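You operate a simulated robot arm through the tools that you are given. There is no shell and no other tool. Be economical: measure what you need, move in short steps, check, and stop when the job is done.

Carry out the task below with a simulated two-armed robot. There is one attempt and no reset: what you move stays moved.

JOB
Hold the jug with the blue handle on the door end of the mixing table steady with one hand and put the clear bottle labelled "B" from the door end of the mixing table in it with the other.

Only the result counts: the job must be done as asked and must still hold three seconds after the hand-in. Knocking over, shifting, dropping, spilling or breaking anything else fails it.

ROBOT AND FRAMES
Two 7-joint arms with two-finger parallel grippers on one trunk, on a base that drives. Base frame: it is fixed to the floor where the robot stands at the start and does not move with it; the origin is under the middle of the robot, x ahead of it, y to its left, z up; the surface under the hand at the start is at about z = 0.89. Readings come in m, degrees, newtons and seconds.
The left shoulder is at the start at [0.05, 0.168, 1.149], the right one opposite. With the tool pointing down near the work surface each hand reaches from about 0.22 to 0.66 m from the robot's upright axis, wherever it stands, measured 20 degrees to its own side. Payload 1.57 kg a hand.
Tool frame (each hand has its own): the origin (TCP) lies between the finger pads and is the grasp point; the fingertips stand 0.03 m ahead of it; z points along the fingers, y is the line along which they close. The gripper opens to 0.08 m. The fingers are 0.017 m wide and 0.012 m thick; the gripper's body (0.04 by 0.082 m) begins 0.08 m behind the TCP.
Orientation is told as [roll, pitch, yaw] about the base's x, y, z axes, in that order, counted from this pose: with the fingers straight down and closing along the base's y, the tool's x points along the base's -x, its y along +y and its z along -z.

CONTROLS
- The arms move only by the tool step_arm. It takes "left_deltas", "right_deltas" or both (then of equal length, played together; a hand with none holds still); each is a list of rows, each a list of 7 numbers: the shift along the base's x, y, z in m, then the turn, a rotation vector about the base's x, y, z in degrees, then the opening, from 0 (shut) to 1 (fully open). In form: [[dx, dy, dz, wx, wy, wz, gripper], ...]. A call has 1 to 10 rows; each row is the pose to reach, as a shift and turn from the pose commanded when the call began. Each row takes 0.2 s and may step no farther than 0.05 m and 8.6 degrees from the row before; otherwise, or with a gripper value out of range, the whole call is refused. A pose out of reach is approached as far as the arm can. The call stops where the force on the tool passes 40 N (or 10 N more than at its start, if that is more) or the arm is blocked; 0.2 s more then pass. Each finger travels about 0.045 m/s and halts on what it meets, pressing with about 31 N; the grip force reading is that of the motor and also rises with nothing between the fingers. The clock runs only during rows and for 0.2 s after the last one: add rows that repeat a pose to give the fingers time. It gives the time, the measured TCP pose, the force on the tool (base axes), the opening and the grip force at its end, in the units of the frame above (readings bear some noise), with the torque about the TCP (base axes, N m) and any sound that the robot's microphone picked up.
- Cameras (640 x 400 px; columns grow to the right, rows downward): "scene" is now at [0.1279, -0.0334, 1.39]; the picture's right is [-0.36, -0.93, 0.00], its down [-0.27, 0.10, -0.96] and it looks along [0.89, -0.35, -0.29] (base axes); focal length 270 px, centre (320, 200). "left" rides on the left gripper at [0.072, 0.007, -0.122] in its tool frame; the picture's right is [-0.09, 1.00, 0.00], its down [-0.84, -0.08, -0.54] and it looks along [-0.54, -0.05, 0.84] (tool axes); focal length 238 px, centre (320, 200). "right" rides on the right gripper at [0.072, -0.007, -0.122] in its tool frame; the picture's right is [0.09, 1.00, 0.00], its down [-0.84, 0.08, -0.54] and it looks along [-0.54, 0.05, 0.84] (tool axes); focal length 238 px, centre (320, 200). There is no depth. A picture from a camera that has moved, and an enlarged one, comes with that camera's place and axes in the base frame and with its lens.
- get_image(camera): a new picture of that camera. No time passes.
- slide_trunk(by): slides the trunk up (or, below 0, down) by that many m; the arms and the scene camera ride with it, the base frame stays. It gives what a move gives, with no picture.
- steer(legs): drives the robot by 1 to 6 legs, each [ahead, left, turn to the left] in m, m and degrees, along the robot's own axes; the way and the turn of a leg run together, so that a leg with both is an arc; at most 1.5 m and 180 degrees a leg. The arms and the cameras ride along, it lands a little off, and it stops where it bumps. It gives what a move gives.
- pan_tilt(pan, tilt): turns the head with the scene camera to pan (to the left, within 80 degrees either way) and tilt (down, from -29 to 69), counted from straight ahead of the robot. It gives what a move gives.
- zoom(camera, box): a new picture of the part [left, top, right, bottom] of that camera's present view, enlarged. No time passes.
- job_done(): hands the job in; it is judged then, once.

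Go step by step. Nothing tells you exact positions but the pictures and the camera data: compare them with the known pose of the tool, close in by small moves and look again before you grip or let go. The budget is 120 turns and 92 pictures, counting those below and the enlarged ones. Unless the task says otherwise, let go and move clear before handing in, and close with one line.

The tools are called after "Call:" by a JSON object that holds its "fn" and its "kwargs". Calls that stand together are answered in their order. step_arm: Moves the arms, as the interface text tells. Its arguments: {"type":"object","properties":{"left_deltas":{"type":"array","items":{"type":"array","items":{"type":"number"}}},"right_deltas":{"type":"array","items":{"type":"array","items":{"type":"number"}}}},"required":[]} The other tools are called the same way: slide_trunk (by) slides the trunk up or down; steer (legs) drives the base; pan_tilt (pan, tilt) turns the head that bears the scene camera; get_image (camera) takes a picture; zoom (camera, box) takes an enlarged picture of a part of a camera's view; job_done () hands the job in.

At the start:

```text
time_s: 0.0
left_eef_pos: [0.3449, -0.0424, 1.3083]
left_tcp_rot: [-0.1, 0.0, 0.1]
left_wrist_force: [-0.8, -0.6, -0.7]
left_ft_torque: [0.02, -0.01, 0.05]
left_finger_gap: 0.0799
left_grasp_force: 0.0
right_eef_pos: [0.3166, -0.3536, 1.3143]
right_tcp_rot: [0.1, 0.0, 0.1]
right_wrist_force: [0.6, -0.8, 0.3]
right_ft_torque: [0.04, -0.05, 0.03]
right_finger_gap: 0.0802
right_grasp_force: 0.1
trunk travel left (down, up): [-0.317, 0.126]
robot x, y, heading: [0.0008, 0.0036, -0.3]
head pan, tilt: [-21.2, 16.6]
```

scene: 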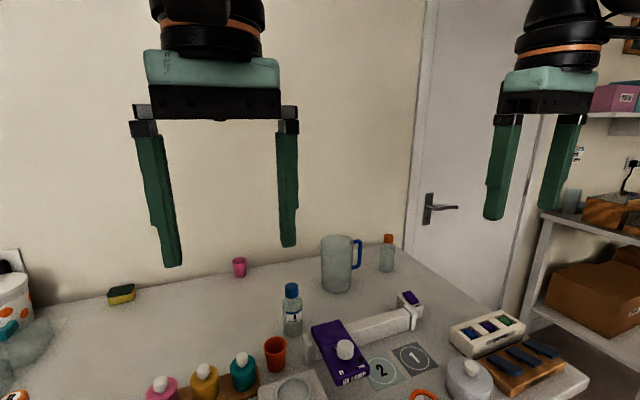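
right: 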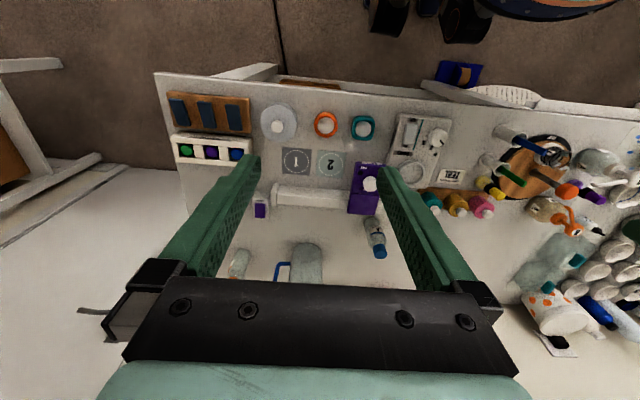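
left: 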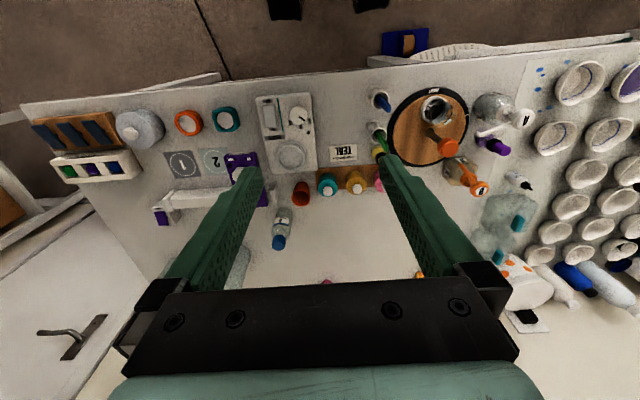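

I see a jug with a blue handle at the far end of the table and two clear bottles (blue cap, orange cap). I zoom in to read the labels.

Call:
{"fn": "zoom", "kwargs": {"camera": "scene", "box": [260, 220, 420, 320]}}

Call:
{"fn": "zoom", "kwargs": {"camera": "scene", "box": [220, 220, 540, 400]}}

Call:
{"fn": "zoom", "kwargs": {"camera": "right", "box": [200, 160, 440, 310]}}

```text
4.00 times, centred on (340, 270) of scene
camera zoom: at [0.1279, -0.0334, 1.39], right [-0.36, -0.93, 0.0], down [-0.27, 0.1, -0.96], along [0.89, -0.35, -0.29], focal length 1082 px, centre (240, -80)
```

zoom: 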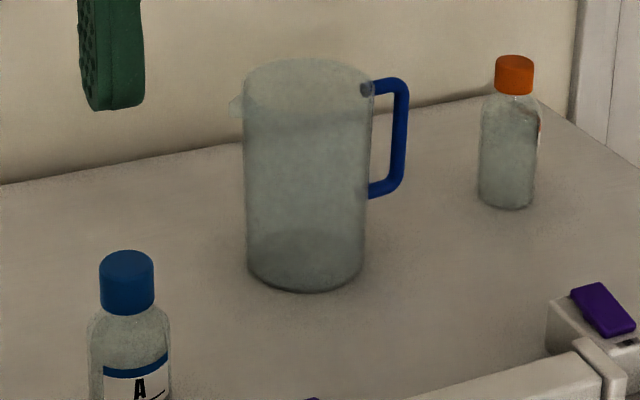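

```text
2.00 times, centred on (380, 310) of scene
camera zoom: at [0.1279, -0.0334, 1.39], right [-0.36, -0.93, 0.0], down [-0.27, 0.1, -0.96], along [0.89, -0.35, -0.29], focal length 541 px, centre (200, -20)
```

zoom: 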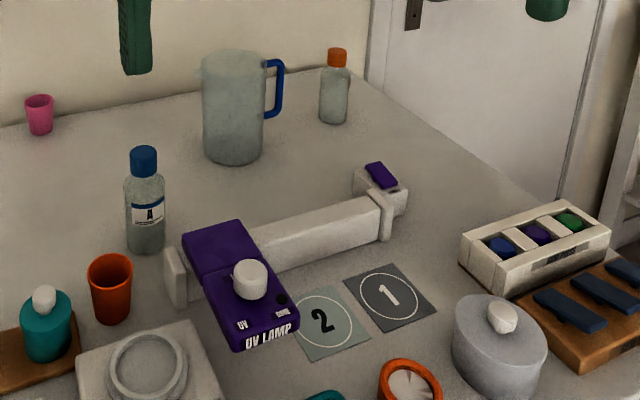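

```text
2.67 times, centred on (320, 235) of right
camera zoom: at [0.2439, -0.3589, 1.4357], right [-0.09, 1.0, 0.0], down [0.84, 0.08, 0.54], along [0.54, 0.05, -0.84], focal length 636 px, centre (320, 107)
```

zoom: 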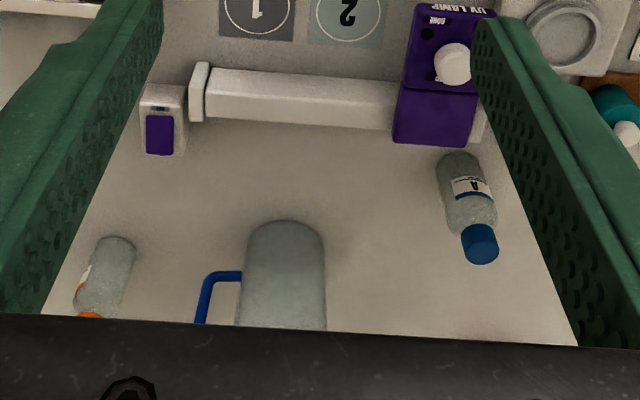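

The jug is around (0.80, -0.35) with its handle toward -y. The orange-capped bottle, whose label faces away, is around (0.81, -0.55). I look down to see the table edge and how far the base can drive in.

Call:
{"fn": "pan_tilt", "kwargs": {"pan": 0, "tilt": 65}}

Call:
{"fn": "get_image", "kwargs": {"camera": "scene"}}

Call:
{"fn": "pan_tilt", "kwargs": {"pan": -60, "tilt": 45}}

Call:
{"fn": "get_image", "kwargs": {"camera": "scene"}}

```text
time_s: 1.2
left_eef_pos: [0.3459, -0.0423, 1.3088]
left_tcp_rot: [-0.1, 0.1, 0.0]
left_wrist_force: [1.0, -0.6, 0.3]
left_ft_torque: [-0.01, 0.06, -0.06]
left_finger_gap: 0.0798
left_grasp_force: 0.0
right_eef_pos: [0.3157, -0.3527, 1.3149]
right_tcp_rot: [0.1, 0.0, 0.0]
right_wrist_force: [0.0, 0.0, -0.1]
right_ft_torque: [0.04, 0.0, 0.01]
right_finger_gap: 0.0801
right_grasp_force: 0.0
trunk travel left (down, up): [-0.317, 0.126]
robot x, y, heading: [0.0001, -0.0034, -0.1]
head pan, tilt: [0.0, 65.0]
```

```text
85 pictures are left
camera scene: at [0.1016, 0.0005, 1.3208], right [0.0, -1.0, 0.0], down [-0.91, 0.0, -0.42], along [0.42, 0.0, -0.91], focal length 270 px, centre (320, 200)
```

scene: 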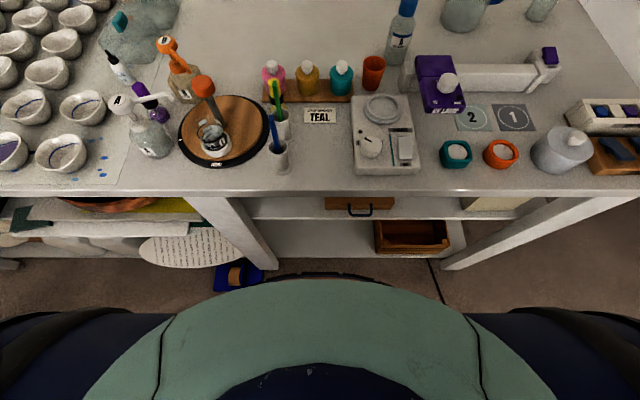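

```text
time_s: 2.5
left_eef_pos: [0.3462, -0.042, 1.3095]
left_tcp_rot: [0.0, 0.0, 0.1]
left_wrist_force: [-0.5, 0.6, -0.7]
left_ft_torque: [-0.02, 0.02, -0.02]
left_finger_gap: 0.0803
left_grasp_force: 0.2
right_eef_pos: [0.3158, -0.3532, 1.3147]
right_tcp_rot: [0.2, 0.0, -0.1]
right_wrist_force: [0.4, -0.2, 0.6]
right_ft_torque: [0.0, 0.0, 0.0]
right_finger_gap: 0.0798
right_grasp_force: 0.0
trunk travel left (down, up): [-0.317, 0.126]
robot x, y, heading: [0.0019, -0.0033, -0.4]
head pan, tilt: [-60.0, 45.0]
```

```text
84 pictures are left
camera scene: at [0.0816, -0.0699, 1.3458], right [-0.87, -0.5, 0.0], down [-0.35, 0.61, -0.71], along [0.35, -0.61, -0.71], focal length 270 px, centre (320, 200)
```

scene: 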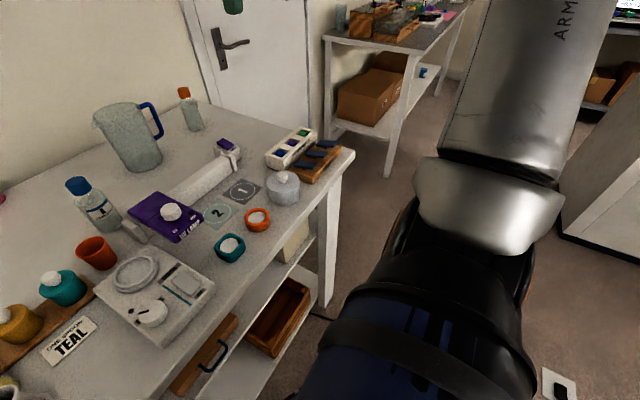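

The table ends at about y = -0.68 and its front edge is at x = 0.32, so the jug is out of reach from the front. I'll drive round to the door end and face +y.

Call:
{"fn": "steer", "kwargs": {"legs": [[-0.05, 0, 0], [0, -1.08, 0], [0, 0, 90]]}}

Call:
{"fn": "pan_tilt", "kwargs": {"pan": -60, "tilt": 25}}

Call:
{"fn": "get_image", "kwargs": {"camera": "scene"}}

```text
time_s: 16.6
left_eef_pos: [-0.0087, -0.7299, 1.3084]
left_tcp_rot: [-0.1, 0.0, 91.0]
left_wrist_force: [-0.7, 0.2, -0.5]
left_ft_torque: [0.03, 0.0, -0.02]
left_finger_gap: 0.0799
left_grasp_force: 0.2
right_eef_pos: [0.3029, -0.7563, 1.3143]
right_tcp_rot: [-0.1, 0.0, 90.8]
right_wrist_force: [0.3, 0.3, 0.4]
right_ft_torque: [0.03, -0.03, -0.01]
right_finger_gap: 0.0799
right_grasp_force: 0.0
trunk travel left (down, up): [-0.317, 0.126]
robot x, y, heading: [-0.0429, -1.0748, 90.9]
head pan, tilt: [-60.0, 45.0]
```

```text
time_s: 17.4
left_eef_pos: [-0.0096, -0.731, 1.3094]
left_tcp_rot: [-0.2, -0.1, 91.0]
left_wrist_force: [0.2, -0.4, 0.7]
left_ft_torque: [0.0, 0.02, -0.02]
left_finger_gap: 0.08
left_grasp_force: 0.1
right_eef_pos: [0.3016, -0.7563, 1.3142]
right_tcp_rot: [0.1, 0.0, 90.9]
right_wrist_force: [-1.4, 0.5, 0.1]
right_ft_torque: [-0.03, 0.0, 0.02]
right_finger_gap: 0.08
right_grasp_force: 0.0
trunk travel left (down, up): [-0.317, 0.126]
robot x, y, heading: [-0.0439, -1.0825, 90.8]
head pan, tilt: [-60.0, 25.0]
```

```text
83 pictures are left
camera scene: at [0.0337, -0.9891, 1.3763], right [0.51, -0.86, 0.0], down [-0.36, -0.22, -0.91], along [0.78, 0.46, -0.42], focal length 270 px, centre (320, 200)
```

scene: 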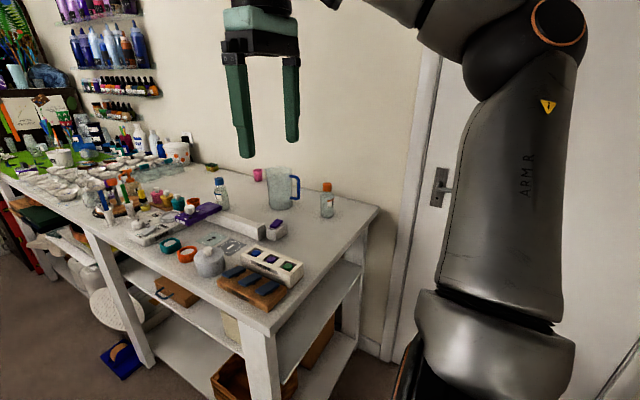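

The wall is at about x = 1.03, so there is room. I slide right in front of the table end and look.

Call:
{"fn": "steer", "kwargs": {"legs": [[0, -0.62, -1]]}}

Call:
{"fn": "pan_tilt", "kwargs": {"pan": -10, "tilt": 45}}

Call:
{"fn": "get_image", "kwargs": {"camera": "scene"}}

Call:
{"fn": "get_image", "kwargs": {"camera": "right"}}

```text
time_s: 23.2
left_eef_pos: [0.6035, -0.7268, 1.3113]
left_tcp_rot: [-0.5, 0.0, 90.3]
left_wrist_force: [0.3, 0.4, 0.8]
left_ft_torque: [0.02, -0.02, -0.01]
left_finger_gap: 0.08
left_grasp_force: 0.1
right_eef_pos: [0.9129, -0.7537, 1.3184]
right_tcp_rot: [-0.9, -0.1, 90.3]
right_wrist_force: [-0.1, 0.8, 0.5]
right_ft_torque: [0.03, -0.02, 0.0]
right_finger_gap: 0.0802
right_grasp_force: 0.0
trunk travel left (down, up): [-0.317, 0.126]
robot x, y, heading: [0.571, -1.0712, 90.2]
head pan, tilt: [-60.0, 25.0]
stopped in leg 1: the robot was blocked; the commanded pose is now the measured one
```

```text
time_s: 24.4
left_eef_pos: [0.6027, -0.7244, 1.309]
left_tcp_rot: [-0.7, -0.1, 90.4]
left_wrist_force: [0.1, -1.0, 0.2]
left_ft_torque: [0.01, -0.01, -0.03]
left_finger_gap: 0.0798
left_grasp_force: 0.0
right_eef_pos: [0.9125, -0.7543, 1.3196]
right_tcp_rot: [-0.8, 0.0, 90.3]
right_wrist_force: [-0.3, -0.3, 0.5]
right_ft_torque: [-0.01, 0.0, -0.01]
right_finger_gap: 0.0803
right_grasp_force: 0.1
trunk travel left (down, up): [-0.317, 0.126]
robot x, y, heading: [0.5722, -1.0718, 90.3]
head pan, tilt: [-10.0, 45.0]
```

```text
82 pictures are left
camera scene: at [0.5766, -0.9508, 1.346], right [0.99, -0.17, 0.01], down [-0.11, -0.7, -0.71], along [0.13, 0.7, -0.71], focal length 270 px, centre (320, 200)
```

scene: 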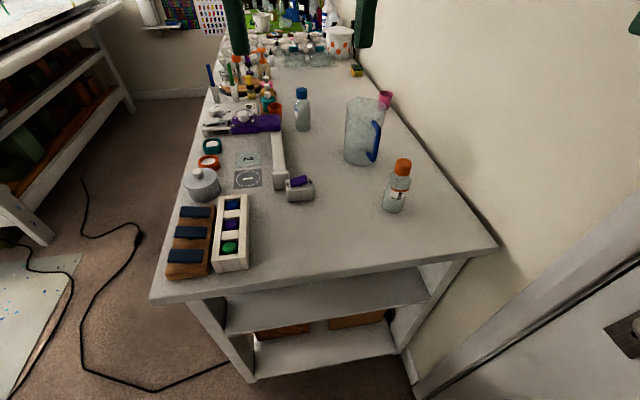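

```text
81 pictures are left
camera right: at [0.9176, -0.8252, 1.4402], right [-1.0, -0.1, -0.02], down [-0.09, 0.84, 0.54], along [-0.04, 0.54, -0.84], focal length 238 px, centre (320, 200)
```

right: 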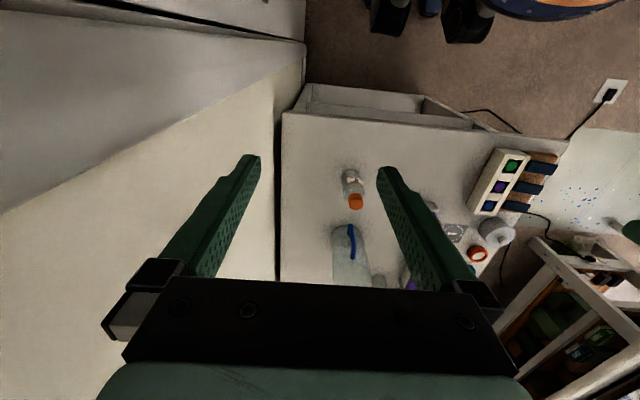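

Blocked near the wall at x = 0.57. I'll back off a little and check the label.

Call:
{"fn": "zoom", "kwargs": {"camera": "scene", "box": [320, 80, 440, 220]}}

Call:
{"fn": "zoom", "kwargs": {"camera": "right", "box": [300, 150, 400, 290]}}

Call:
{"fn": "steer", "kwargs": {"legs": [[0, 0.03, 0]]}}

```text
2.86 times, centred on (380, 150) of scene
camera zoom: at [0.5766, -0.9508, 1.346], right [0.99, -0.17, 0.01], down [-0.11, -0.7, -0.71], along [0.13, 0.7, -0.71], focal length 773 px, centre (149, 343)
```

zoom: 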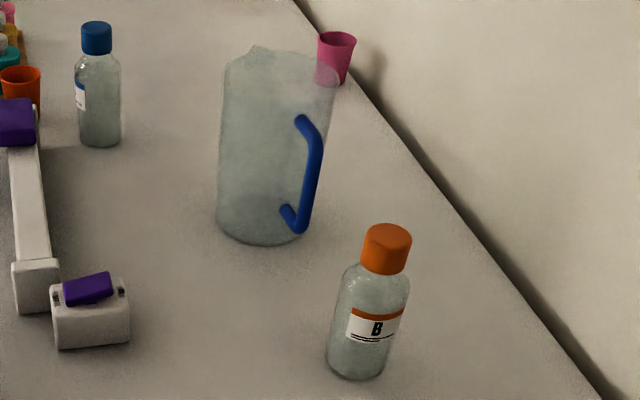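

```text
2.86 times, centred on (350, 220) of right
camera zoom: at [0.9176, -0.8252, 1.4402], right [-1.0, -0.1, -0.02], down [-0.09, 0.84, 0.54], along [-0.04, 0.54, -0.84], focal length 681 px, centre (234, 143)
```

zoom: 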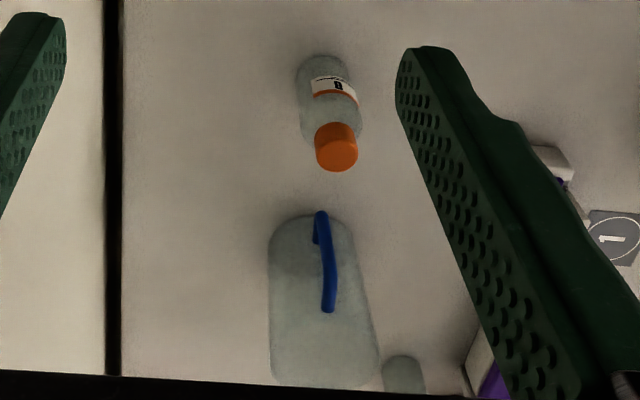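

```text
time_s: 25.4
left_eef_pos: [0.581, -0.7264, 1.3095]
left_tcp_rot: [-0.1, 0.0, 90.4]
left_wrist_force: [0.1, -0.5, 0.0]
left_ft_torque: [-0.01, -0.01, 0.04]
left_finger_gap: 0.0802
left_grasp_force: 0.0
right_eef_pos: [0.8921, -0.7544, 1.3162]
right_tcp_rot: [-0.3, -0.2, 90.2]
right_wrist_force: [-0.6, -0.8, -0.1]
right_ft_torque: [-0.03, 0.0, 0.03]
right_finger_gap: 0.08
right_grasp_force: 0.0
trunk travel left (down, up): [-0.317, 0.126]
robot x, y, heading: [0.5405, -1.0701, 90.2]
head pan, tilt: [-10.0, 45.0]
```

The label reads "B" and the handle points toward the robot. I bring the right hand inward, then drive closer to the table end.

Call:
{"fn": "step_arm", "kwargs": {"right_deltas": [[-0.05, 0, 0, 0, 0, 0, 1], [-0.1, 0, 0, 0, 0, 0, 1]]}}

Call:
{"fn": "steer", "kwargs": {"legs": [[0.07, -0.04, 0]]}}

Call:
{"fn": "pan_tilt", "kwargs": {"pan": 0, "tilt": 68}}

Call:
{"fn": "get_image", "kwargs": {"camera": "scene"}}

```text
time_s: 26.0
left_eef_pos: [0.5819, -0.7258, 1.3097]
left_tcp_rot: [-0.2, -0.1, 90.5]
left_wrist_force: [0.4, 0.3, -0.8]
left_ft_torque: [0.01, -0.01, 0.0]
left_finger_gap: 0.08
left_grasp_force: 0.0
right_eef_pos: [0.7908, -0.756, 1.3148]
right_tcp_rot: [-0.2, -0.1, 90.3]
right_wrist_force: [-0.7, 0.5, 0.1]
right_ft_torque: [-0.01, -0.02, -0.01]
right_finger_gap: 0.08
right_grasp_force: 0.0
trunk travel left (down, up): [-0.317, 0.126]
robot x, y, heading: [0.542, -1.0738, 90.1]
head pan, tilt: [-10.0, 45.0]
```

```text
time_s: 27.0
left_eef_pos: [0.6195, -0.6557, 1.3094]
left_tcp_rot: [-0.2, 0.0, 90.5]
left_wrist_force: [0.0, 0.1, -0.6]
left_ft_torque: [0.03, 0.0, -0.02]
left_finger_gap: 0.0802
left_grasp_force: 0.0
right_eef_pos: [0.8296, -0.6861, 1.3155]
right_tcp_rot: [-0.3, 0.0, 90.3]
right_wrist_force: [0.0, -0.1, -0.1]
right_ft_torque: [0.0, -0.05, 0.02]
right_finger_gap: 0.08
right_grasp_force: 0.1
trunk travel left (down, up): [-0.317, 0.126]
robot x, y, heading: [0.5796, -1.0013, 90.4]
head pan, tilt: [-10.0, 45.0]
```

```text
time_s: 27.9
left_eef_pos: [0.62, -0.6558, 1.3093]
left_tcp_rot: [-0.2, 0.0, 90.4]
left_wrist_force: [-0.6, 0.3, 0.2]
left_ft_torque: [-0.04, 0.02, 0.0]
left_finger_gap: 0.0803
left_grasp_force: 0.1
right_eef_pos: [0.8287, -0.6854, 1.3159]
right_tcp_rot: [-0.4, 0.0, 90.4]
right_wrist_force: [-0.3, 0.0, 0.2]
right_ft_torque: [-0.02, 0.01, -0.03]
right_finger_gap: 0.0801
right_grasp_force: 0.1
trunk travel left (down, up): [-0.317, 0.126]
robot x, y, heading: [0.5808, -1.0026, 90.4]
head pan, tilt: [0.0, 68.0]
```

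```text
78 pictures are left
camera scene: at [0.5802, -0.904, 1.3177], right [1.0, 0.0, 0.0], down [0.0, -0.93, -0.37], along [0.0, 0.37, -0.93], focal length 270 px, centre (320, 200)
```

scene: 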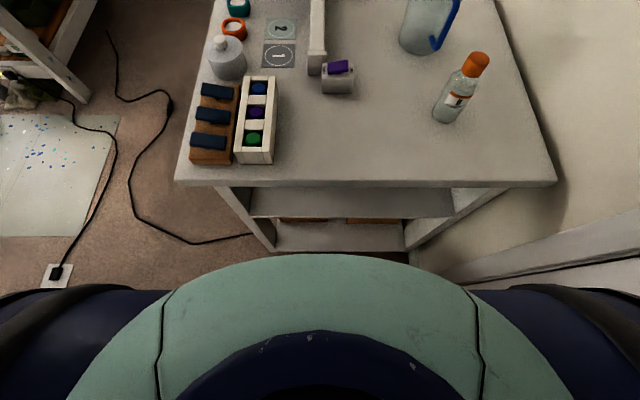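

I'm at about 0.30 m from the edge; I edge in by another 4 cm to bring the jug in reach.

Call:
{"fn": "steer", "kwargs": {"legs": [[0.02, 0, 0], [0.02, 0, 0]]}}

Call:
{"fn": "pan_tilt", "kwargs": {"pan": -20, "tilt": 40}}

Call:
{"fn": "get_image", "kwargs": {"camera": "scene"}}

Call:
{"fn": "get_image", "kwargs": {"camera": "right"}}

```text
time_s: 29.1
left_eef_pos: [0.6219, -0.617, 1.3096]
left_tcp_rot: [-0.2, -0.1, 90.3]
left_wrist_force: [0.1, 0.1, -0.7]
left_ft_torque: [0.0, 0.01, 0.03]
left_finger_gap: 0.0803
left_grasp_force: 0.0
right_eef_pos: [0.8302, -0.6484, 1.3171]
right_tcp_rot: [-0.3, -0.1, 90.2]
right_wrist_force: [0.2, 0.2, -0.4]
right_ft_torque: [0.0, -0.02, 0.04]
right_finger_gap: 0.08
right_grasp_force: 0.0
trunk travel left (down, up): [-0.317, 0.126]
robot x, y, heading: [0.5827, -0.96, 90.0]
head pan, tilt: [0.0, 68.0]
```

```text
time_s: 30.0
left_eef_pos: [0.6204, -0.6173, 1.3096]
left_tcp_rot: [-0.2, -0.1, 90.4]
left_wrist_force: [-0.8, 0.0, 0.5]
left_ft_torque: [-0.03, -0.02, 0.01]
left_finger_gap: 0.0799
left_grasp_force: 0.1
right_eef_pos: [0.8312, -0.6459, 1.3156]
right_tcp_rot: [-0.3, -0.1, 90.3]
right_wrist_force: [0.3, 0.0, -0.2]
right_ft_torque: [-0.01, 0.0, 0.02]
right_finger_gap: 0.0799
right_grasp_force: 0.0
trunk travel left (down, up): [-0.317, 0.126]
robot x, y, heading: [0.5765, -0.9642, 90.2]
head pan, tilt: [-20.0, 40.0]
```

```text
77 pictures are left
camera scene: at [0.609, -0.8422, 1.3531], right [0.94, -0.34, 0.0], down [-0.22, -0.61, -0.77], along [0.26, 0.72, -0.64], focal length 270 px, centre (320, 200)
```

scene: 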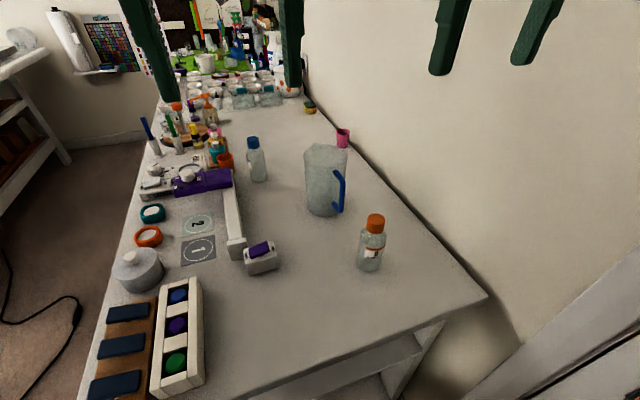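

```text
76 pictures are left
camera right: at [0.8363, -0.7181, 1.437], right [-1.0, -0.1, -0.01], down [-0.08, 0.84, 0.54], along [-0.05, 0.54, -0.84], focal length 238 px, centre (320, 200)
```

right: 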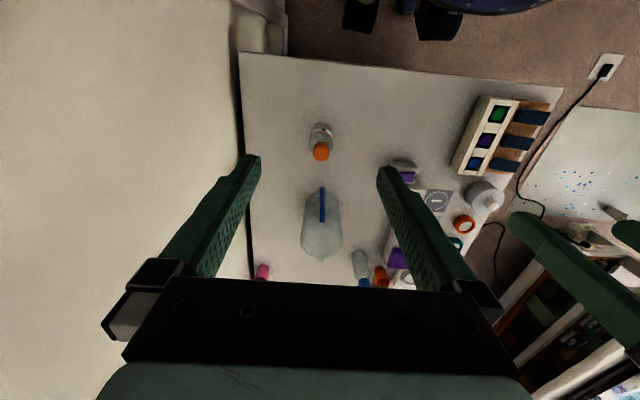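

Bottle B is at about (0.82, -0.553), cap top at z ≈ 1.02. I lower the open right hand to just above it.

Call:
{"fn": "step_arm", "kwargs": {"right_deltas": [[-0.006, 0.04, -0.02, 0, 0, 0, 1], [-0.011, 0.075, -0.05, 0, 0, 0, 1], [-0.011, 0.093, -0.09, 0, 0, 0, 1], [-0.011, 0.093, -0.135, 0, 0, 0, 1], [-0.011, 0.093, -0.18, 0, 0, 0, 1], [-0.011, 0.093, -0.2, 0, 0, 0, 1], [-0.011, 0.093, -0.2, 0, 0, 0, 1]]}}

Call:
{"fn": "get_image", "kwargs": {"camera": "right"}}

Call:
{"fn": "get_image", "kwargs": {"camera": "scene"}}

```text
time_s: 31.8
left_eef_pos: [0.59, -0.6318, 1.314]
left_tcp_rot: [-1.6, -0.7, 90.3]
left_wrist_force: [0.7, -0.1, 0.1]
left_ft_torque: [0.0, -0.01, -0.02]
left_finger_gap: 0.0801
left_grasp_force: 0.1
right_eef_pos: [0.7895, -0.5642, 1.1323]
right_tcp_rot: [-4.0, -2.1, 91.5]
right_wrist_force: [-0.4, -0.2, 0.3]
right_ft_torque: [-0.06, 0.01, 0.0]
right_finger_gap: 0.08
right_grasp_force: 0.1
trunk travel left (down, up): [-0.317, 0.126]
robot x, y, heading: [0.5776, -0.9646, 90.2]
head pan, tilt: [-20.0, 40.0]
stopped in row 7 (right hand): the arm was blocked; the commanded pose is now the measured one
```

```text
75 pictures are left
camera right: at [0.7893, -0.6393, 1.2521], right [-0.99, -0.12, -0.07], down [-0.14, 0.81, 0.56], along [-0.01, 0.57, -0.82], focal length 238 px, centre (320, 200)
```

right: 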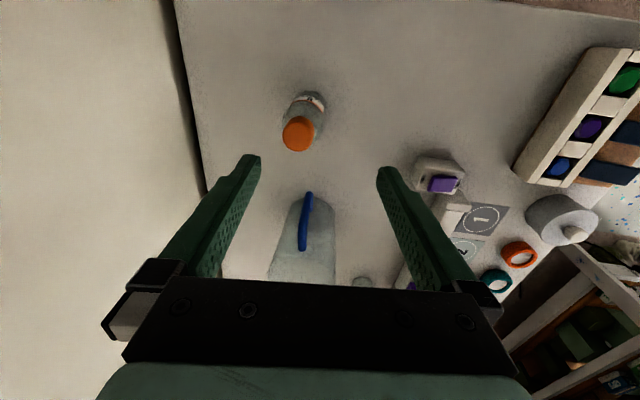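

```text
74 pictures are left
camera scene: at [0.579, -0.8561, 1.3541], right [0.94, -0.34, 0.02], down [-0.2, -0.6, -0.78], along [0.28, 0.73, -0.63], focal length 270 px, centre (320, 200)
```

scene: 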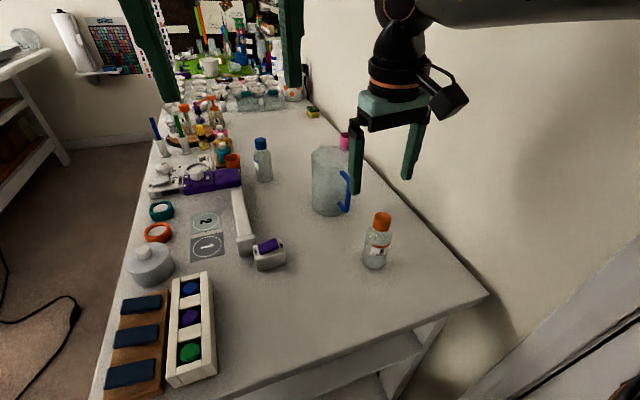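

The right arm's elbow was pushing on the wall. I shift the robot left by 8 cm and turn slightly left, so the right shoulder has clearance.

Call:
{"fn": "steer", "kwargs": {"legs": [[0, 0.08, 5]]}}

Call:
{"fn": "get_image", "kwargs": {"camera": "scene"}}

```text
time_s: 32.5
left_eef_pos: [0.5951, -0.6301, 1.312]
left_tcp_rot: [-1.3, -0.5, 90.4]
left_wrist_force: [0.0, -1.0, -0.2]
left_ft_torque: [-0.01, -0.01, -0.03]
left_finger_gap: 0.0799
left_grasp_force: 0.1
right_eef_pos: [0.7888, -0.5606, 1.1327]
right_tcp_rot: [-4.4, -2.2, 92.1]
right_wrist_force: [-0.2, -0.1, 0.9]
right_ft_torque: [0.02, 0.02, 0.0]
right_finger_gap: 0.08
right_grasp_force: 0.1
trunk travel left (down, up): [-0.317, 0.126]
robot x, y, heading: [0.5683, -0.9606, 90.3]
head pan, tilt: [-20.0, 40.0]
stopped in leg 1: the robot was blocked; the commanded pose is now the measured one
```

```text
73 pictures are left
camera scene: at [0.5839, -0.8539, 1.354], right [0.94, -0.34, 0.01], down [-0.2, -0.6, -0.77], along [0.27, 0.73, -0.63], focal length 270 px, centre (320, 200)
```

scene: 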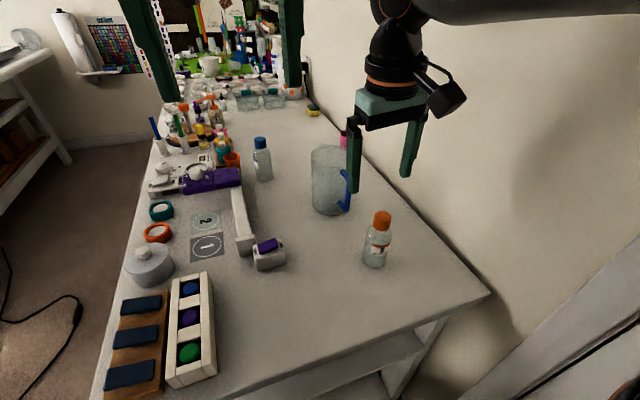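

Still blocked, probably because the turn pushes the elbow into the wall. I try pure left.

Call:
{"fn": "steer", "kwargs": {"legs": [[0, 0.08, 0]]}}

Call:
{"fn": "pan_tilt", "kwargs": {"pan": -80, "tilt": 0}}

Call:
{"fn": "get_image", "kwargs": {"camera": "scene"}}

```text
time_s: 33.9
left_eef_pos: [0.5334, -0.6199, 1.3093]
left_tcp_rot: [-0.1, 0.1, 90.4]
left_wrist_force: [-0.2, 0.8, 1.1]
left_ft_torque: [0.0, -0.03, -0.03]
left_finger_gap: 0.0798
left_grasp_force: 0.1
right_eef_pos: [0.7251, -0.5542, 1.1241]
right_tcp_rot: [-3.0, -1.3, 91.8]
right_wrist_force: [0.0, -0.1, 0.0]
right_ft_torque: [0.01, -0.01, 0.01]
right_finger_gap: 0.0799
right_grasp_force: 0.0
trunk travel left (down, up): [-0.317, 0.126]
robot x, y, heading: [0.4936, -0.9651, 90.3]
head pan, tilt: [-20.0, 40.0]
```

```text
time_s: 35.2
left_eef_pos: [0.5338, -0.6183, 1.3099]
left_tcp_rot: [-0.2, 0.0, 90.5]
left_wrist_force: [-0.1, 0.3, 0.3]
left_ft_torque: [-0.01, 0.02, 0.0]
left_finger_gap: 0.0799
left_grasp_force: 0.0
right_eef_pos: [0.7271, -0.5545, 1.1261]
right_tcp_rot: [-3.0, -1.5, 91.7]
right_wrist_force: [-0.7, -0.5, 0.0]
right_ft_torque: [0.02, 0.01, 0.03]
right_finger_gap: 0.0798
right_grasp_force: 0.0
trunk travel left (down, up): [-0.317, 0.126]
robot x, y, heading: [0.4946, -0.9665, 90.5]
head pan, tilt: [-80.0, 0.0]
```

```text
72 pictures are left
camera scene: at [0.5838, -0.9083, 1.4167], right [0.18, -0.98, 0.0], down [0.0, 0.0, -1.0], along [0.98, 0.18, 0.0], focal length 270 px, centre (320, 200)
```

scene: 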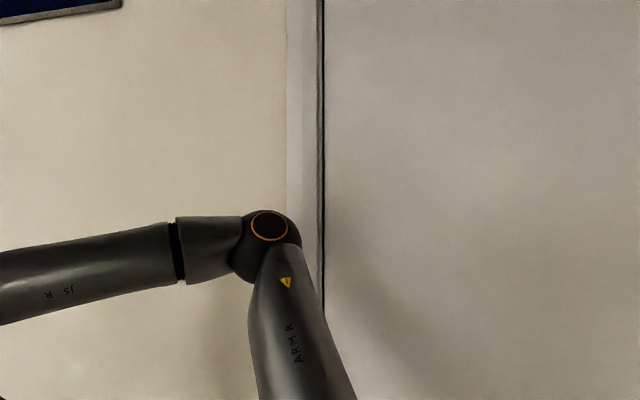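

Free now. I back up 8 cm so the right arm is straighter (less elbow flare) for the pick, and then move above the bottle with the tool levelled.

Call:
{"fn": "steer", "kwargs": {"legs": [[-0.08, 0, 0]]}}

Call:
{"fn": "pan_tilt", "kwargs": {"pan": -35, "tilt": 30}}

Call:
{"fn": "step_arm", "kwargs": {"right_deltas": [[0.02, 0.01, 0.02, 1, 0.5, -0.6, 1], [0.045, 0.03, 0.03, 2, 1, -1.2, 1], [0.07, 0.055, 0.03, 3, 1.4, -1.7, 1], [0.09, 0.08, 0.02, 3, 1.4, -1.7, 1], [0.09, 0.08, 0.0, 3, 1.4, -1.7, 1], [0.09, 0.08, 0.0, 3, 1.4, -1.7, 1]]}}

Call:
{"fn": "get_image", "kwargs": {"camera": "right"}}

Call:
{"fn": "get_image", "kwargs": {"camera": "scene"}}

```text
time_s: 36.3
left_eef_pos: [0.5339, -0.6998, 1.31]
left_tcp_rot: [-0.2, -0.1, 90.6]
left_wrist_force: [-0.2, -0.4, 0.2]
left_ft_torque: [0.04, -0.04, -0.04]
left_finger_gap: 0.08
left_grasp_force: 0.1
right_eef_pos: [0.7266, -0.6337, 1.1241]
right_tcp_rot: [-3.0, -1.5, 91.9]
right_wrist_force: [0.6, 0.3, 0.5]
right_ft_torque: [0.01, 0.01, 0.0]
right_finger_gap: 0.0799
right_grasp_force: 0.0
trunk travel left (down, up): [-0.317, 0.126]
robot x, y, heading: [0.4957, -1.0447, 90.6]
head pan, tilt: [-80.0, 0.0]
```

```text
time_s: 37.4
left_eef_pos: [0.5344, -0.6989, 1.3082]
left_tcp_rot: [-0.2, -0.1, 90.6]
left_wrist_force: [0.5, 0.4, 0.0]
left_ft_torque: [0.0, 0.03, 0.03]
left_finger_gap: 0.0799
left_grasp_force: 0.1
right_eef_pos: [0.7257, -0.6341, 1.1244]
right_tcp_rot: [-3.1, -1.4, 91.9]
right_wrist_force: [-0.1, -0.7, 0.4]
right_ft_torque: [-0.01, -0.02, -0.03]
right_finger_gap: 0.0803
right_grasp_force: 0.1
trunk travel left (down, up): [-0.317, 0.126]
robot x, y, heading: [0.4931, -1.0411, 90.4]
head pan, tilt: [-35.0, 30.0]
```

```text
time_s: 38.8
left_eef_pos: [0.5341, -0.6983, 1.3098]
left_tcp_rot: [-0.2, 0.0, 90.5]
left_wrist_force: [-0.3, 0.5, -1.4]
left_ft_torque: [0.0, 0.0, -0.02]
left_finger_gap: 0.08
left_grasp_force: 0.0
right_eef_pos: [0.8146, -0.5539, 1.1231]
right_tcp_rot: [-1.7, -4.3, 90.1]
right_wrist_force: [-0.3, 0.0, 0.5]
right_ft_torque: [0.01, 0.0, -0.01]
right_finger_gap: 0.0798
right_grasp_force: 0.0
trunk travel left (down, up): [-0.317, 0.126]
robot x, y, heading: [0.4943, -1.0473, 90.3]
head pan, tilt: [-35.0, 30.0]
```

```text
71 pictures are left
camera right: at [0.8177, -0.6347, 1.2387], right [-1.0, -0.09, -0.04], down [-0.09, 0.79, 0.6], along [-0.03, 0.6, -0.8], focal length 238 px, centre (320, 200)
```

right: 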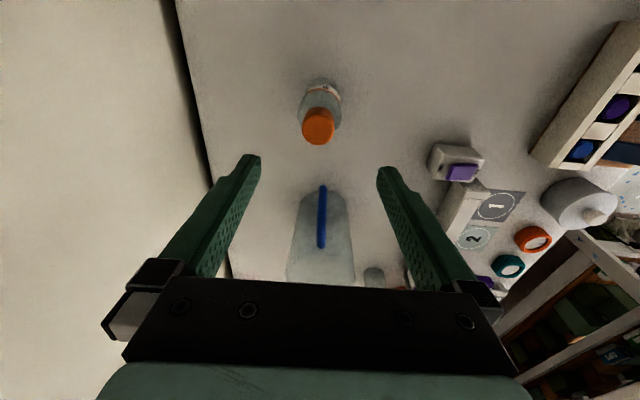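

```text
70 pictures are left
camera scene: at [0.547, -0.9295, 1.3684], right [0.82, -0.57, 0.0], down [-0.28, -0.41, -0.87], along [0.49, 0.71, -0.5], focal length 270 px, centre (320, 200)
```

scene: 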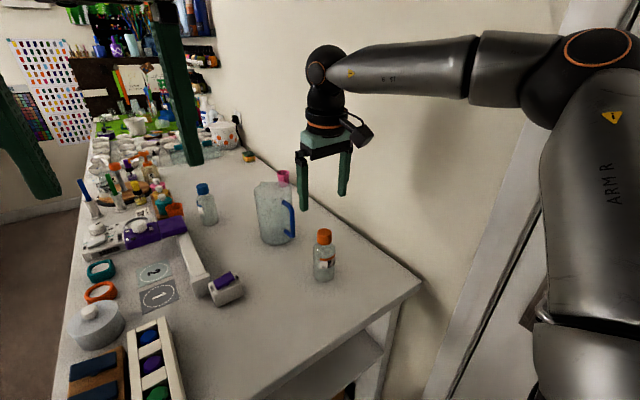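

The cap is at (0.819, -0.555). I level the tool, centre it and come down to just above the cap.

Call:
{"fn": "step_arm", "kwargs": {"right_deltas": [[0.002, 0, -0.01, -2.2, 0.9, 0, 1], [0.0045, -0.001, -0.03, -4.3, 1.7, 0, 1], [0.0045, -0.001, -0.055, -4.3, 1.7, 0, 1], [0.0045, -0.001, -0.055, -4.3, 1.7, 0, 1]]}}

Call:
{"fn": "get_image", "kwargs": {"camera": "right"}}

Call:
{"fn": "zoom", "kwargs": {"camera": "scene", "box": [240, 130, 400, 290]}}

```text
time_s: 39.8
left_eef_pos: [0.5338, -0.6984, 1.3109]
left_tcp_rot: [-0.3, 0.0, 90.6]
left_wrist_force: [0.3, -0.2, 0.6]
left_ft_torque: [0.01, -0.04, -0.01]
left_finger_gap: 0.0799
left_grasp_force: 0.0
right_eef_pos: [0.8199, -0.5554, 1.0676]
right_tcp_rot: [0.3, -0.2, 90.1]
right_wrist_force: [0.1, 0.1, -0.2]
right_ft_torque: [-0.01, -0.02, 0.01]
right_finger_gap: 0.0799
right_grasp_force: 0.1
trunk travel left (down, up): [-0.317, 0.126]
robot x, y, heading: [0.4966, -1.0431, 90.5]
head pan, tilt: [-35.0, 30.0]
```

```text
69 pictures are left
camera right: at [0.8264, -0.6271, 1.1895], right [-1.0, -0.09, 0.0], down [-0.08, 0.84, 0.54], along [-0.05, 0.54, -0.84], focal length 238 px, centre (320, 200)
```

right: 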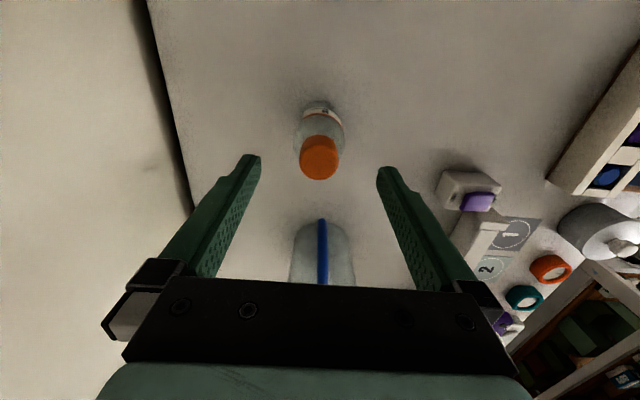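

```text
2.50 times, centred on (320, 210) of scene
camera zoom: at [0.547, -0.9297, 1.3684], right [0.82, -0.57, 0.0], down [-0.28, -0.41, -0.87], along [0.49, 0.71, -0.5], focal length 676 px, centre (320, 175)
```

zoom: 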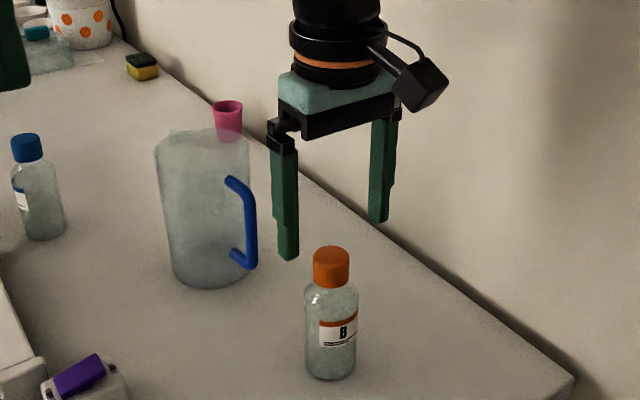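

Aligned over the cap. I descend so that the fingertips span the cap only, and close.

Call:
{"fn": "step_arm", "kwargs": {"right_deltas": [[0, 0.001, -0.025, 0, 0, 0, 1], [0, 0.001, -0.043, 0, 0, 0, 1], [0, 0.001, -0.043, 0, 0, 0, 1]]}}

Call:
{"fn": "zoom", "kwargs": {"camera": "scene", "box": [270, 150, 370, 290]}}

```text
time_s: 40.6
left_eef_pos: [0.5349, -0.698, 1.3099]
left_tcp_rot: [-0.2, 0.0, 90.7]
left_wrist_force: [-0.2, -0.3, -0.1]
left_ft_torque: [-0.01, 0.04, -0.05]
left_finger_gap: 0.0801
left_grasp_force: 0.1
right_eef_pos: [0.8208, -0.5525, 1.026]
right_tcp_rot: [0.1, -0.2, 90.1]
right_wrist_force: [0.9, -0.5, -0.4]
right_ft_torque: [0.0, -0.01, 0.02]
right_finger_gap: 0.0799
right_grasp_force: 0.0
trunk travel left (down, up): [-0.317, 0.126]
robot x, y, heading: [0.4959, -1.0461, 89.9]
head pan, tilt: [-35.0, 30.0]
```

```text
2.86 times, centred on (320, 220) of scene
camera zoom: at [0.5471, -0.9296, 1.3684], right [0.82, -0.57, 0.0], down [-0.28, -0.41, -0.87], along [0.49, 0.71, -0.5], focal length 773 px, centre (320, 143)
```

zoom: 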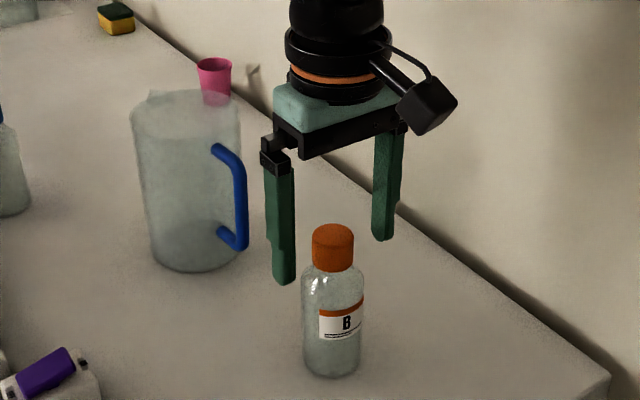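

Tips are at the cap's lower edge. Closing.

Call:
{"fn": "step_arm", "kwargs": {"right_deltas": [[0, 0, 0.0, 0, 0, 0, 0.2], [0, 0, 0.0, 0, 0, 0, 0.2], [0, 0, 0.0, 0, 0, 0, 0], [0, 0, 0.0, 0, 0, 0, 0], [0, 0, 0, 0, 0, 0, 0], [0, 0, 0, 0, 0, 0, 0]]}}

Call:
{"fn": "zoom", "kwargs": {"camera": "scene", "box": [270, 150, 370, 290]}}

```text
time_s: 42.0
left_eef_pos: [0.5354, -0.6991, 1.3089]
left_tcp_rot: [-0.2, 0.0, 90.6]
left_wrist_force: [-1.1, -0.1, 0.2]
left_ft_torque: [0.01, 0.01, 0.01]
left_finger_gap: 0.08
left_grasp_force: 0.1
right_eef_pos: [0.8207, -0.5519, 1.0257]
right_tcp_rot: [0.1, -0.2, 90.1]
right_wrist_force: [-1.3, 0.0, 0.6]
right_ft_torque: [0.02, -0.01, 0.02]
right_finger_gap: 0.031
right_grasp_force: 31.0
trunk travel left (down, up): [-0.317, 0.126]
robot x, y, heading: [0.4982, -1.0477, 90.4]
head pan, tilt: [-35.0, 30.0]
```

```text
2.86 times, centred on (320, 220) of scene
camera zoom: at [0.5471, -0.9295, 1.3684], right [0.82, -0.57, 0.0], down [-0.28, -0.41, -0.87], along [0.49, 0.71, -0.5], focal length 773 px, centre (320, 143)
```

zoom: 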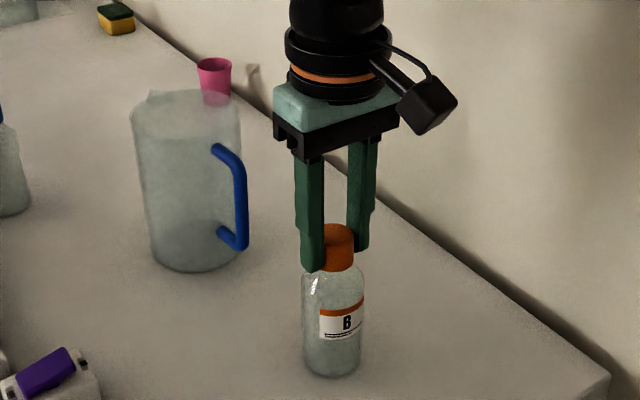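

The cap is gripped (31 mm). I lift straight up.

Call:
{"fn": "step_arm", "kwargs": {"right_deltas": [[0, 0, 0.02, 0, 0, 0, 0], [0, 0, 0.06, 0, 0, 0, 0], [0, 0, 0.105, 0, 0, 0, 0], [0, 0, 0.15, 0, 0, 0, 0], [0, 0, 0.195, 0, 0, 0, 0], [0, 0, 0.23, 0, 0, 0, 0], [0, 0, 0.23, 0, 0, 0, 0]]}}

Call:
{"fn": "get_image", "kwargs": {"camera": "scene"}}

Call:
{"fn": "get_image", "kwargs": {"camera": "right"}}

```text
time_s: 43.6
left_eef_pos: [0.5344, -0.697, 1.31]
left_tcp_rot: [-0.3, 0.0, 90.7]
left_wrist_force: [0.2, -0.1, -0.2]
left_ft_torque: [-0.05, 0.0, 0.03]
left_finger_gap: 0.0798
left_grasp_force: 0.1
right_eef_pos: [0.821, -0.5591, 1.2488]
right_tcp_rot: [0.1, -0.2, 90.0]
right_wrist_force: [-0.3, 0.1, -2.9]
right_ft_torque: [-0.03, 0.01, 0.0]
right_finger_gap: 0.0308
right_grasp_force: 31.0
right hand out of reach, approached as far as the arm can: row 6, 7
trunk travel left (down, up): [-0.317, 0.126]
robot x, y, heading: [0.4946, -1.044, 90.6]
head pan, tilt: [-35.0, 30.0]
```

```text
65 pictures are left
camera scene: at [0.5473, -0.9289, 1.3683], right [0.82, -0.57, 0.0], down [-0.28, -0.41, -0.87], along [0.49, 0.71, -0.5], focal length 270 px, centre (320, 200)
```

scene: 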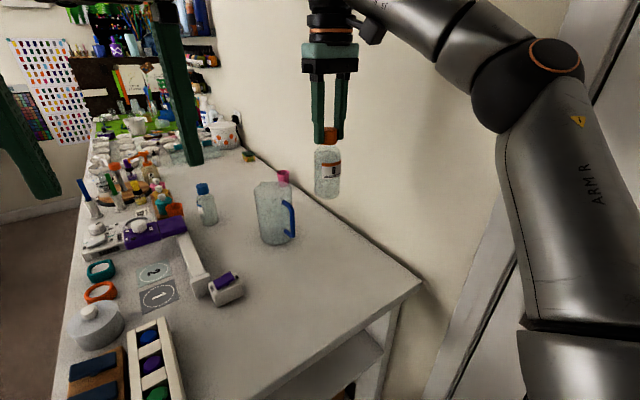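

```text
64 pictures are left
camera right: at [0.8279, -0.6301, 1.3694], right [-1.0, -0.09, 0.0], down [-0.08, 0.83, 0.55], along [-0.05, 0.54, -0.84], focal length 238 px, centre (320, 200)
```

right: 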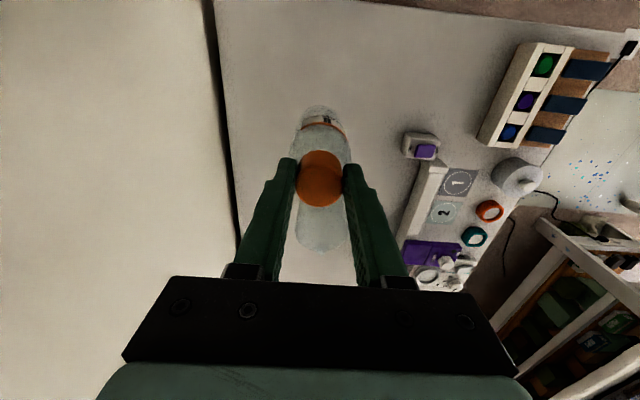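

The bottle hangs securely in the grip. I raise the trunk for vertical reach, then turn slightly left and drive in, which brings the right shoulder closer to the jug.

Call:
{"fn": "slide_trunk", "kwargs": {"by": 0.1}}

Call:
{"fn": "steer", "kwargs": {"legs": [[0, 0, 12]]}}

Call:
{"fn": "steer", "kwargs": {"legs": [[0.05, 0, 0]]}}

Call:
{"fn": "pan_tilt", "kwargs": {"pan": -30, "tilt": 45}}

Call:
{"fn": "get_image", "kwargs": {"camera": "scene"}}

```text
time_s: 44.9
left_eef_pos: [0.5352, -0.6986, 1.4096]
left_tcp_rot: [-0.2, -0.1, 90.6]
left_wrist_force: [-0.5, 1.0, 0.7]
left_ft_torque: [-0.01, -0.01, 0.01]
left_finger_gap: 0.0799
left_grasp_force: 0.1
right_eef_pos: [0.8212, -0.5588, 1.3486]
right_tcp_rot: [0.2, -0.2, 90.1]
right_wrist_force: [0.7, 0.2, -2.5]
right_ft_torque: [-0.04, -0.02, 0.01]
right_finger_gap: 0.0306
right_grasp_force: 31.0
trunk travel left (down, up): [-0.417, 0.026]
robot x, y, heading: [0.4939, -1.0454, 90.5]
head pan, tilt: [-35.0, 30.0]
```

```text
time_s: 46.1
left_eef_pos: [0.4622, -0.6975, 1.41]
left_tcp_rot: [-0.2, 0.1, 102.4]
left_wrist_force: [-0.4, -0.1, -0.2]
left_ft_torque: [-0.01, 0.0, -0.01]
left_finger_gap: 0.08
left_grasp_force: 0.1
right_eef_pos: [0.7138, -0.5027, 1.3491]
right_tcp_rot: [0.1, -0.2, 102.0]
right_wrist_force: [0.1, -0.4, -2.3]
right_ft_torque: [-0.03, -0.03, -0.02]
right_finger_gap: 0.0307
right_grasp_force: 30.7
trunk travel left (down, up): [-0.417, 0.026]
robot x, y, heading: [0.4924, -1.0469, 102.3]
head pan, tilt: [-35.0, 30.0]
```

```text
time_s: 47.0
left_eef_pos: [0.4515, -0.6477, 1.4088]
left_tcp_rot: [-0.3, 0.0, 102.4]
left_wrist_force: [-0.4, 0.1, 0.0]
left_ft_torque: [-0.02, -0.03, 0.02]
left_finger_gap: 0.0801
left_grasp_force: 0.1
right_eef_pos: [0.7045, -0.4532, 1.3481]
right_tcp_rot: [0.1, -0.2, 101.8]
right_wrist_force: [-0.3, 1.0, -3.9]
right_ft_torque: [-0.02, 0.02, -0.01]
right_finger_gap: 0.0309
right_grasp_force: 30.6
trunk travel left (down, up): [-0.417, 0.026]
robot x, y, heading: [0.4843, -0.9972, 102.1]
head pan, tilt: [-35.0, 30.0]
```

```text
time_s: 47.8
left_eef_pos: [0.4523, -0.6499, 1.4087]
left_tcp_rot: [-0.2, -0.1, 102.4]
left_wrist_force: [0.5, -0.2, 0.2]
left_ft_torque: [0.0, -0.03, 0.0]
left_finger_gap: 0.0801
left_grasp_force: 0.1
right_eef_pos: [0.7047, -0.4546, 1.349]
right_tcp_rot: [0.0, -0.3, 101.7]
right_wrist_force: [0.5, -0.4, -3.0]
right_ft_torque: [-0.01, -0.04, -0.01]
right_finger_gap: 0.0306
right_grasp_force: 31.2
trunk travel left (down, up): [-0.417, 0.026]
robot x, y, heading: [0.4803, -0.998, 102.1]
head pan, tilt: [-30.0, 45.0]
```

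```text
63 pictures are left
camera scene: at [0.5022, -0.8789, 1.4458], right [0.95, -0.31, 0.0], down [-0.22, -0.67, -0.71], along [0.22, 0.67, -0.71], focal length 270 px, centre (320, 200)
```

scene: 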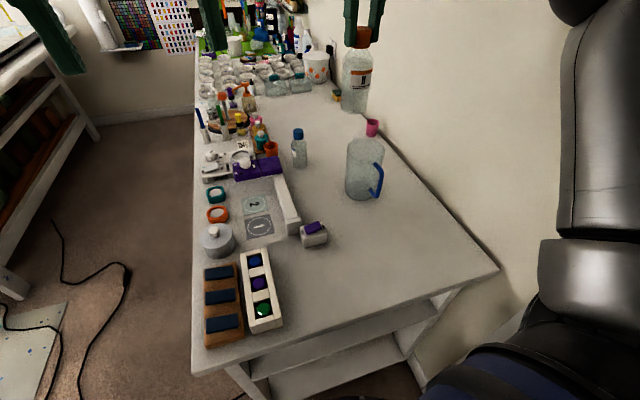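

I drive further in and to the right.

Call:
{"fn": "steer", "kwargs": {"legs": [[0, -0.07, 0], [0.028, 0, 0]]}}

Call:
{"fn": "pan_tilt", "kwargs": {"pan": -30, "tilt": 45}}

Call:
{"fn": "get_image", "kwargs": {"camera": "scene"}}

Call:
{"fn": "get_image", "kwargs": {"camera": "right"}}

```text
time_s: 49.5
left_eef_pos: [0.5162, -0.6075, 1.4102]
left_tcp_rot: [-0.1, 0.0, 102.4]
left_wrist_force: [0.3, 0.0, 0.7]
left_ft_torque: [-0.05, -0.04, -0.02]
left_finger_gap: 0.08
left_grasp_force: 0.0
right_eef_pos: [0.7682, -0.4123, 1.3486]
right_tcp_rot: [0.2, -0.2, 101.8]
right_wrist_force: [0.5, -0.2, -3.5]
right_ft_torque: [-0.02, -0.01, 0.0]
right_finger_gap: 0.0308
right_grasp_force: 31.3
trunk travel left (down, up): [-0.417, 0.026]
robot x, y, heading: [0.5477, -0.9548, 102.2]
head pan, tilt: [-30.0, 45.0]
```

```text
time_s: 50.1
left_eef_pos: [0.5146, -0.607, 1.4095]
left_tcp_rot: [-0.2, 0.1, 102.4]
left_wrist_force: [0.4, -0.1, -0.3]
left_ft_torque: [0.0, 0.04, 0.0]
left_finger_gap: 0.08
left_grasp_force: 0.0
right_eef_pos: [0.7673, -0.4119, 1.3476]
right_tcp_rot: [0.2, -0.2, 101.9]
right_wrist_force: [-0.3, 1.1, -2.0]
right_ft_torque: [-0.02, -0.02, 0.01]
right_finger_gap: 0.0308
right_grasp_force: 31.3
trunk travel left (down, up): [-0.417, 0.026]
robot x, y, heading: [0.5448, -0.9544, 102.2]
head pan, tilt: [-30.0, 45.0]
```

```text
62 pictures are left
camera scene: at [0.5652, -0.8363, 1.4457], right [0.95, -0.31, 0.0], down [-0.22, -0.67, -0.71], along [0.22, 0.67, -0.71], focal length 270 px, centre (320, 200)
```

scene: 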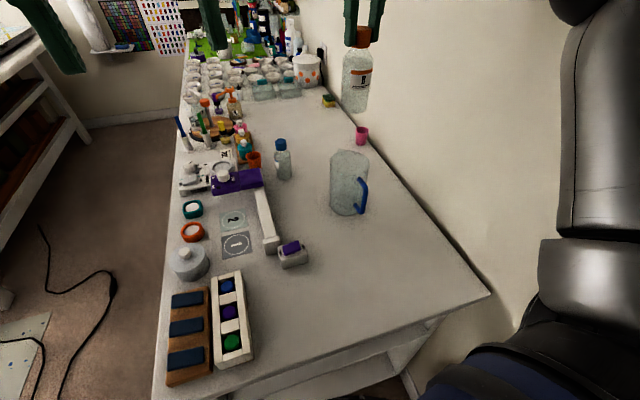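

```text
61 pictures are left
camera right: at [0.789, -0.4803, 1.4692], right [-0.96, -0.29, 0.0], down [-0.25, 0.8, 0.55], along [-0.16, 0.52, -0.84], focal length 238 px, centre (320, 200)
```

right: 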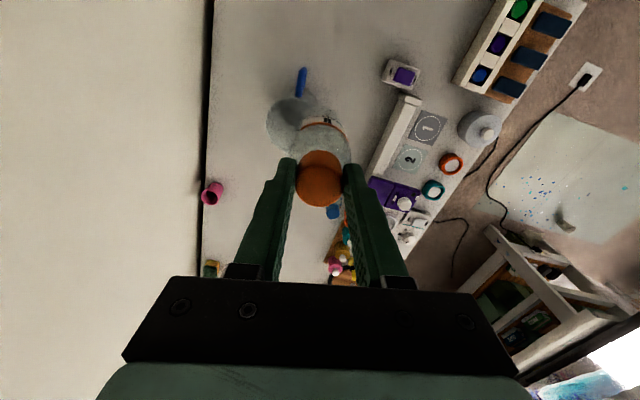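

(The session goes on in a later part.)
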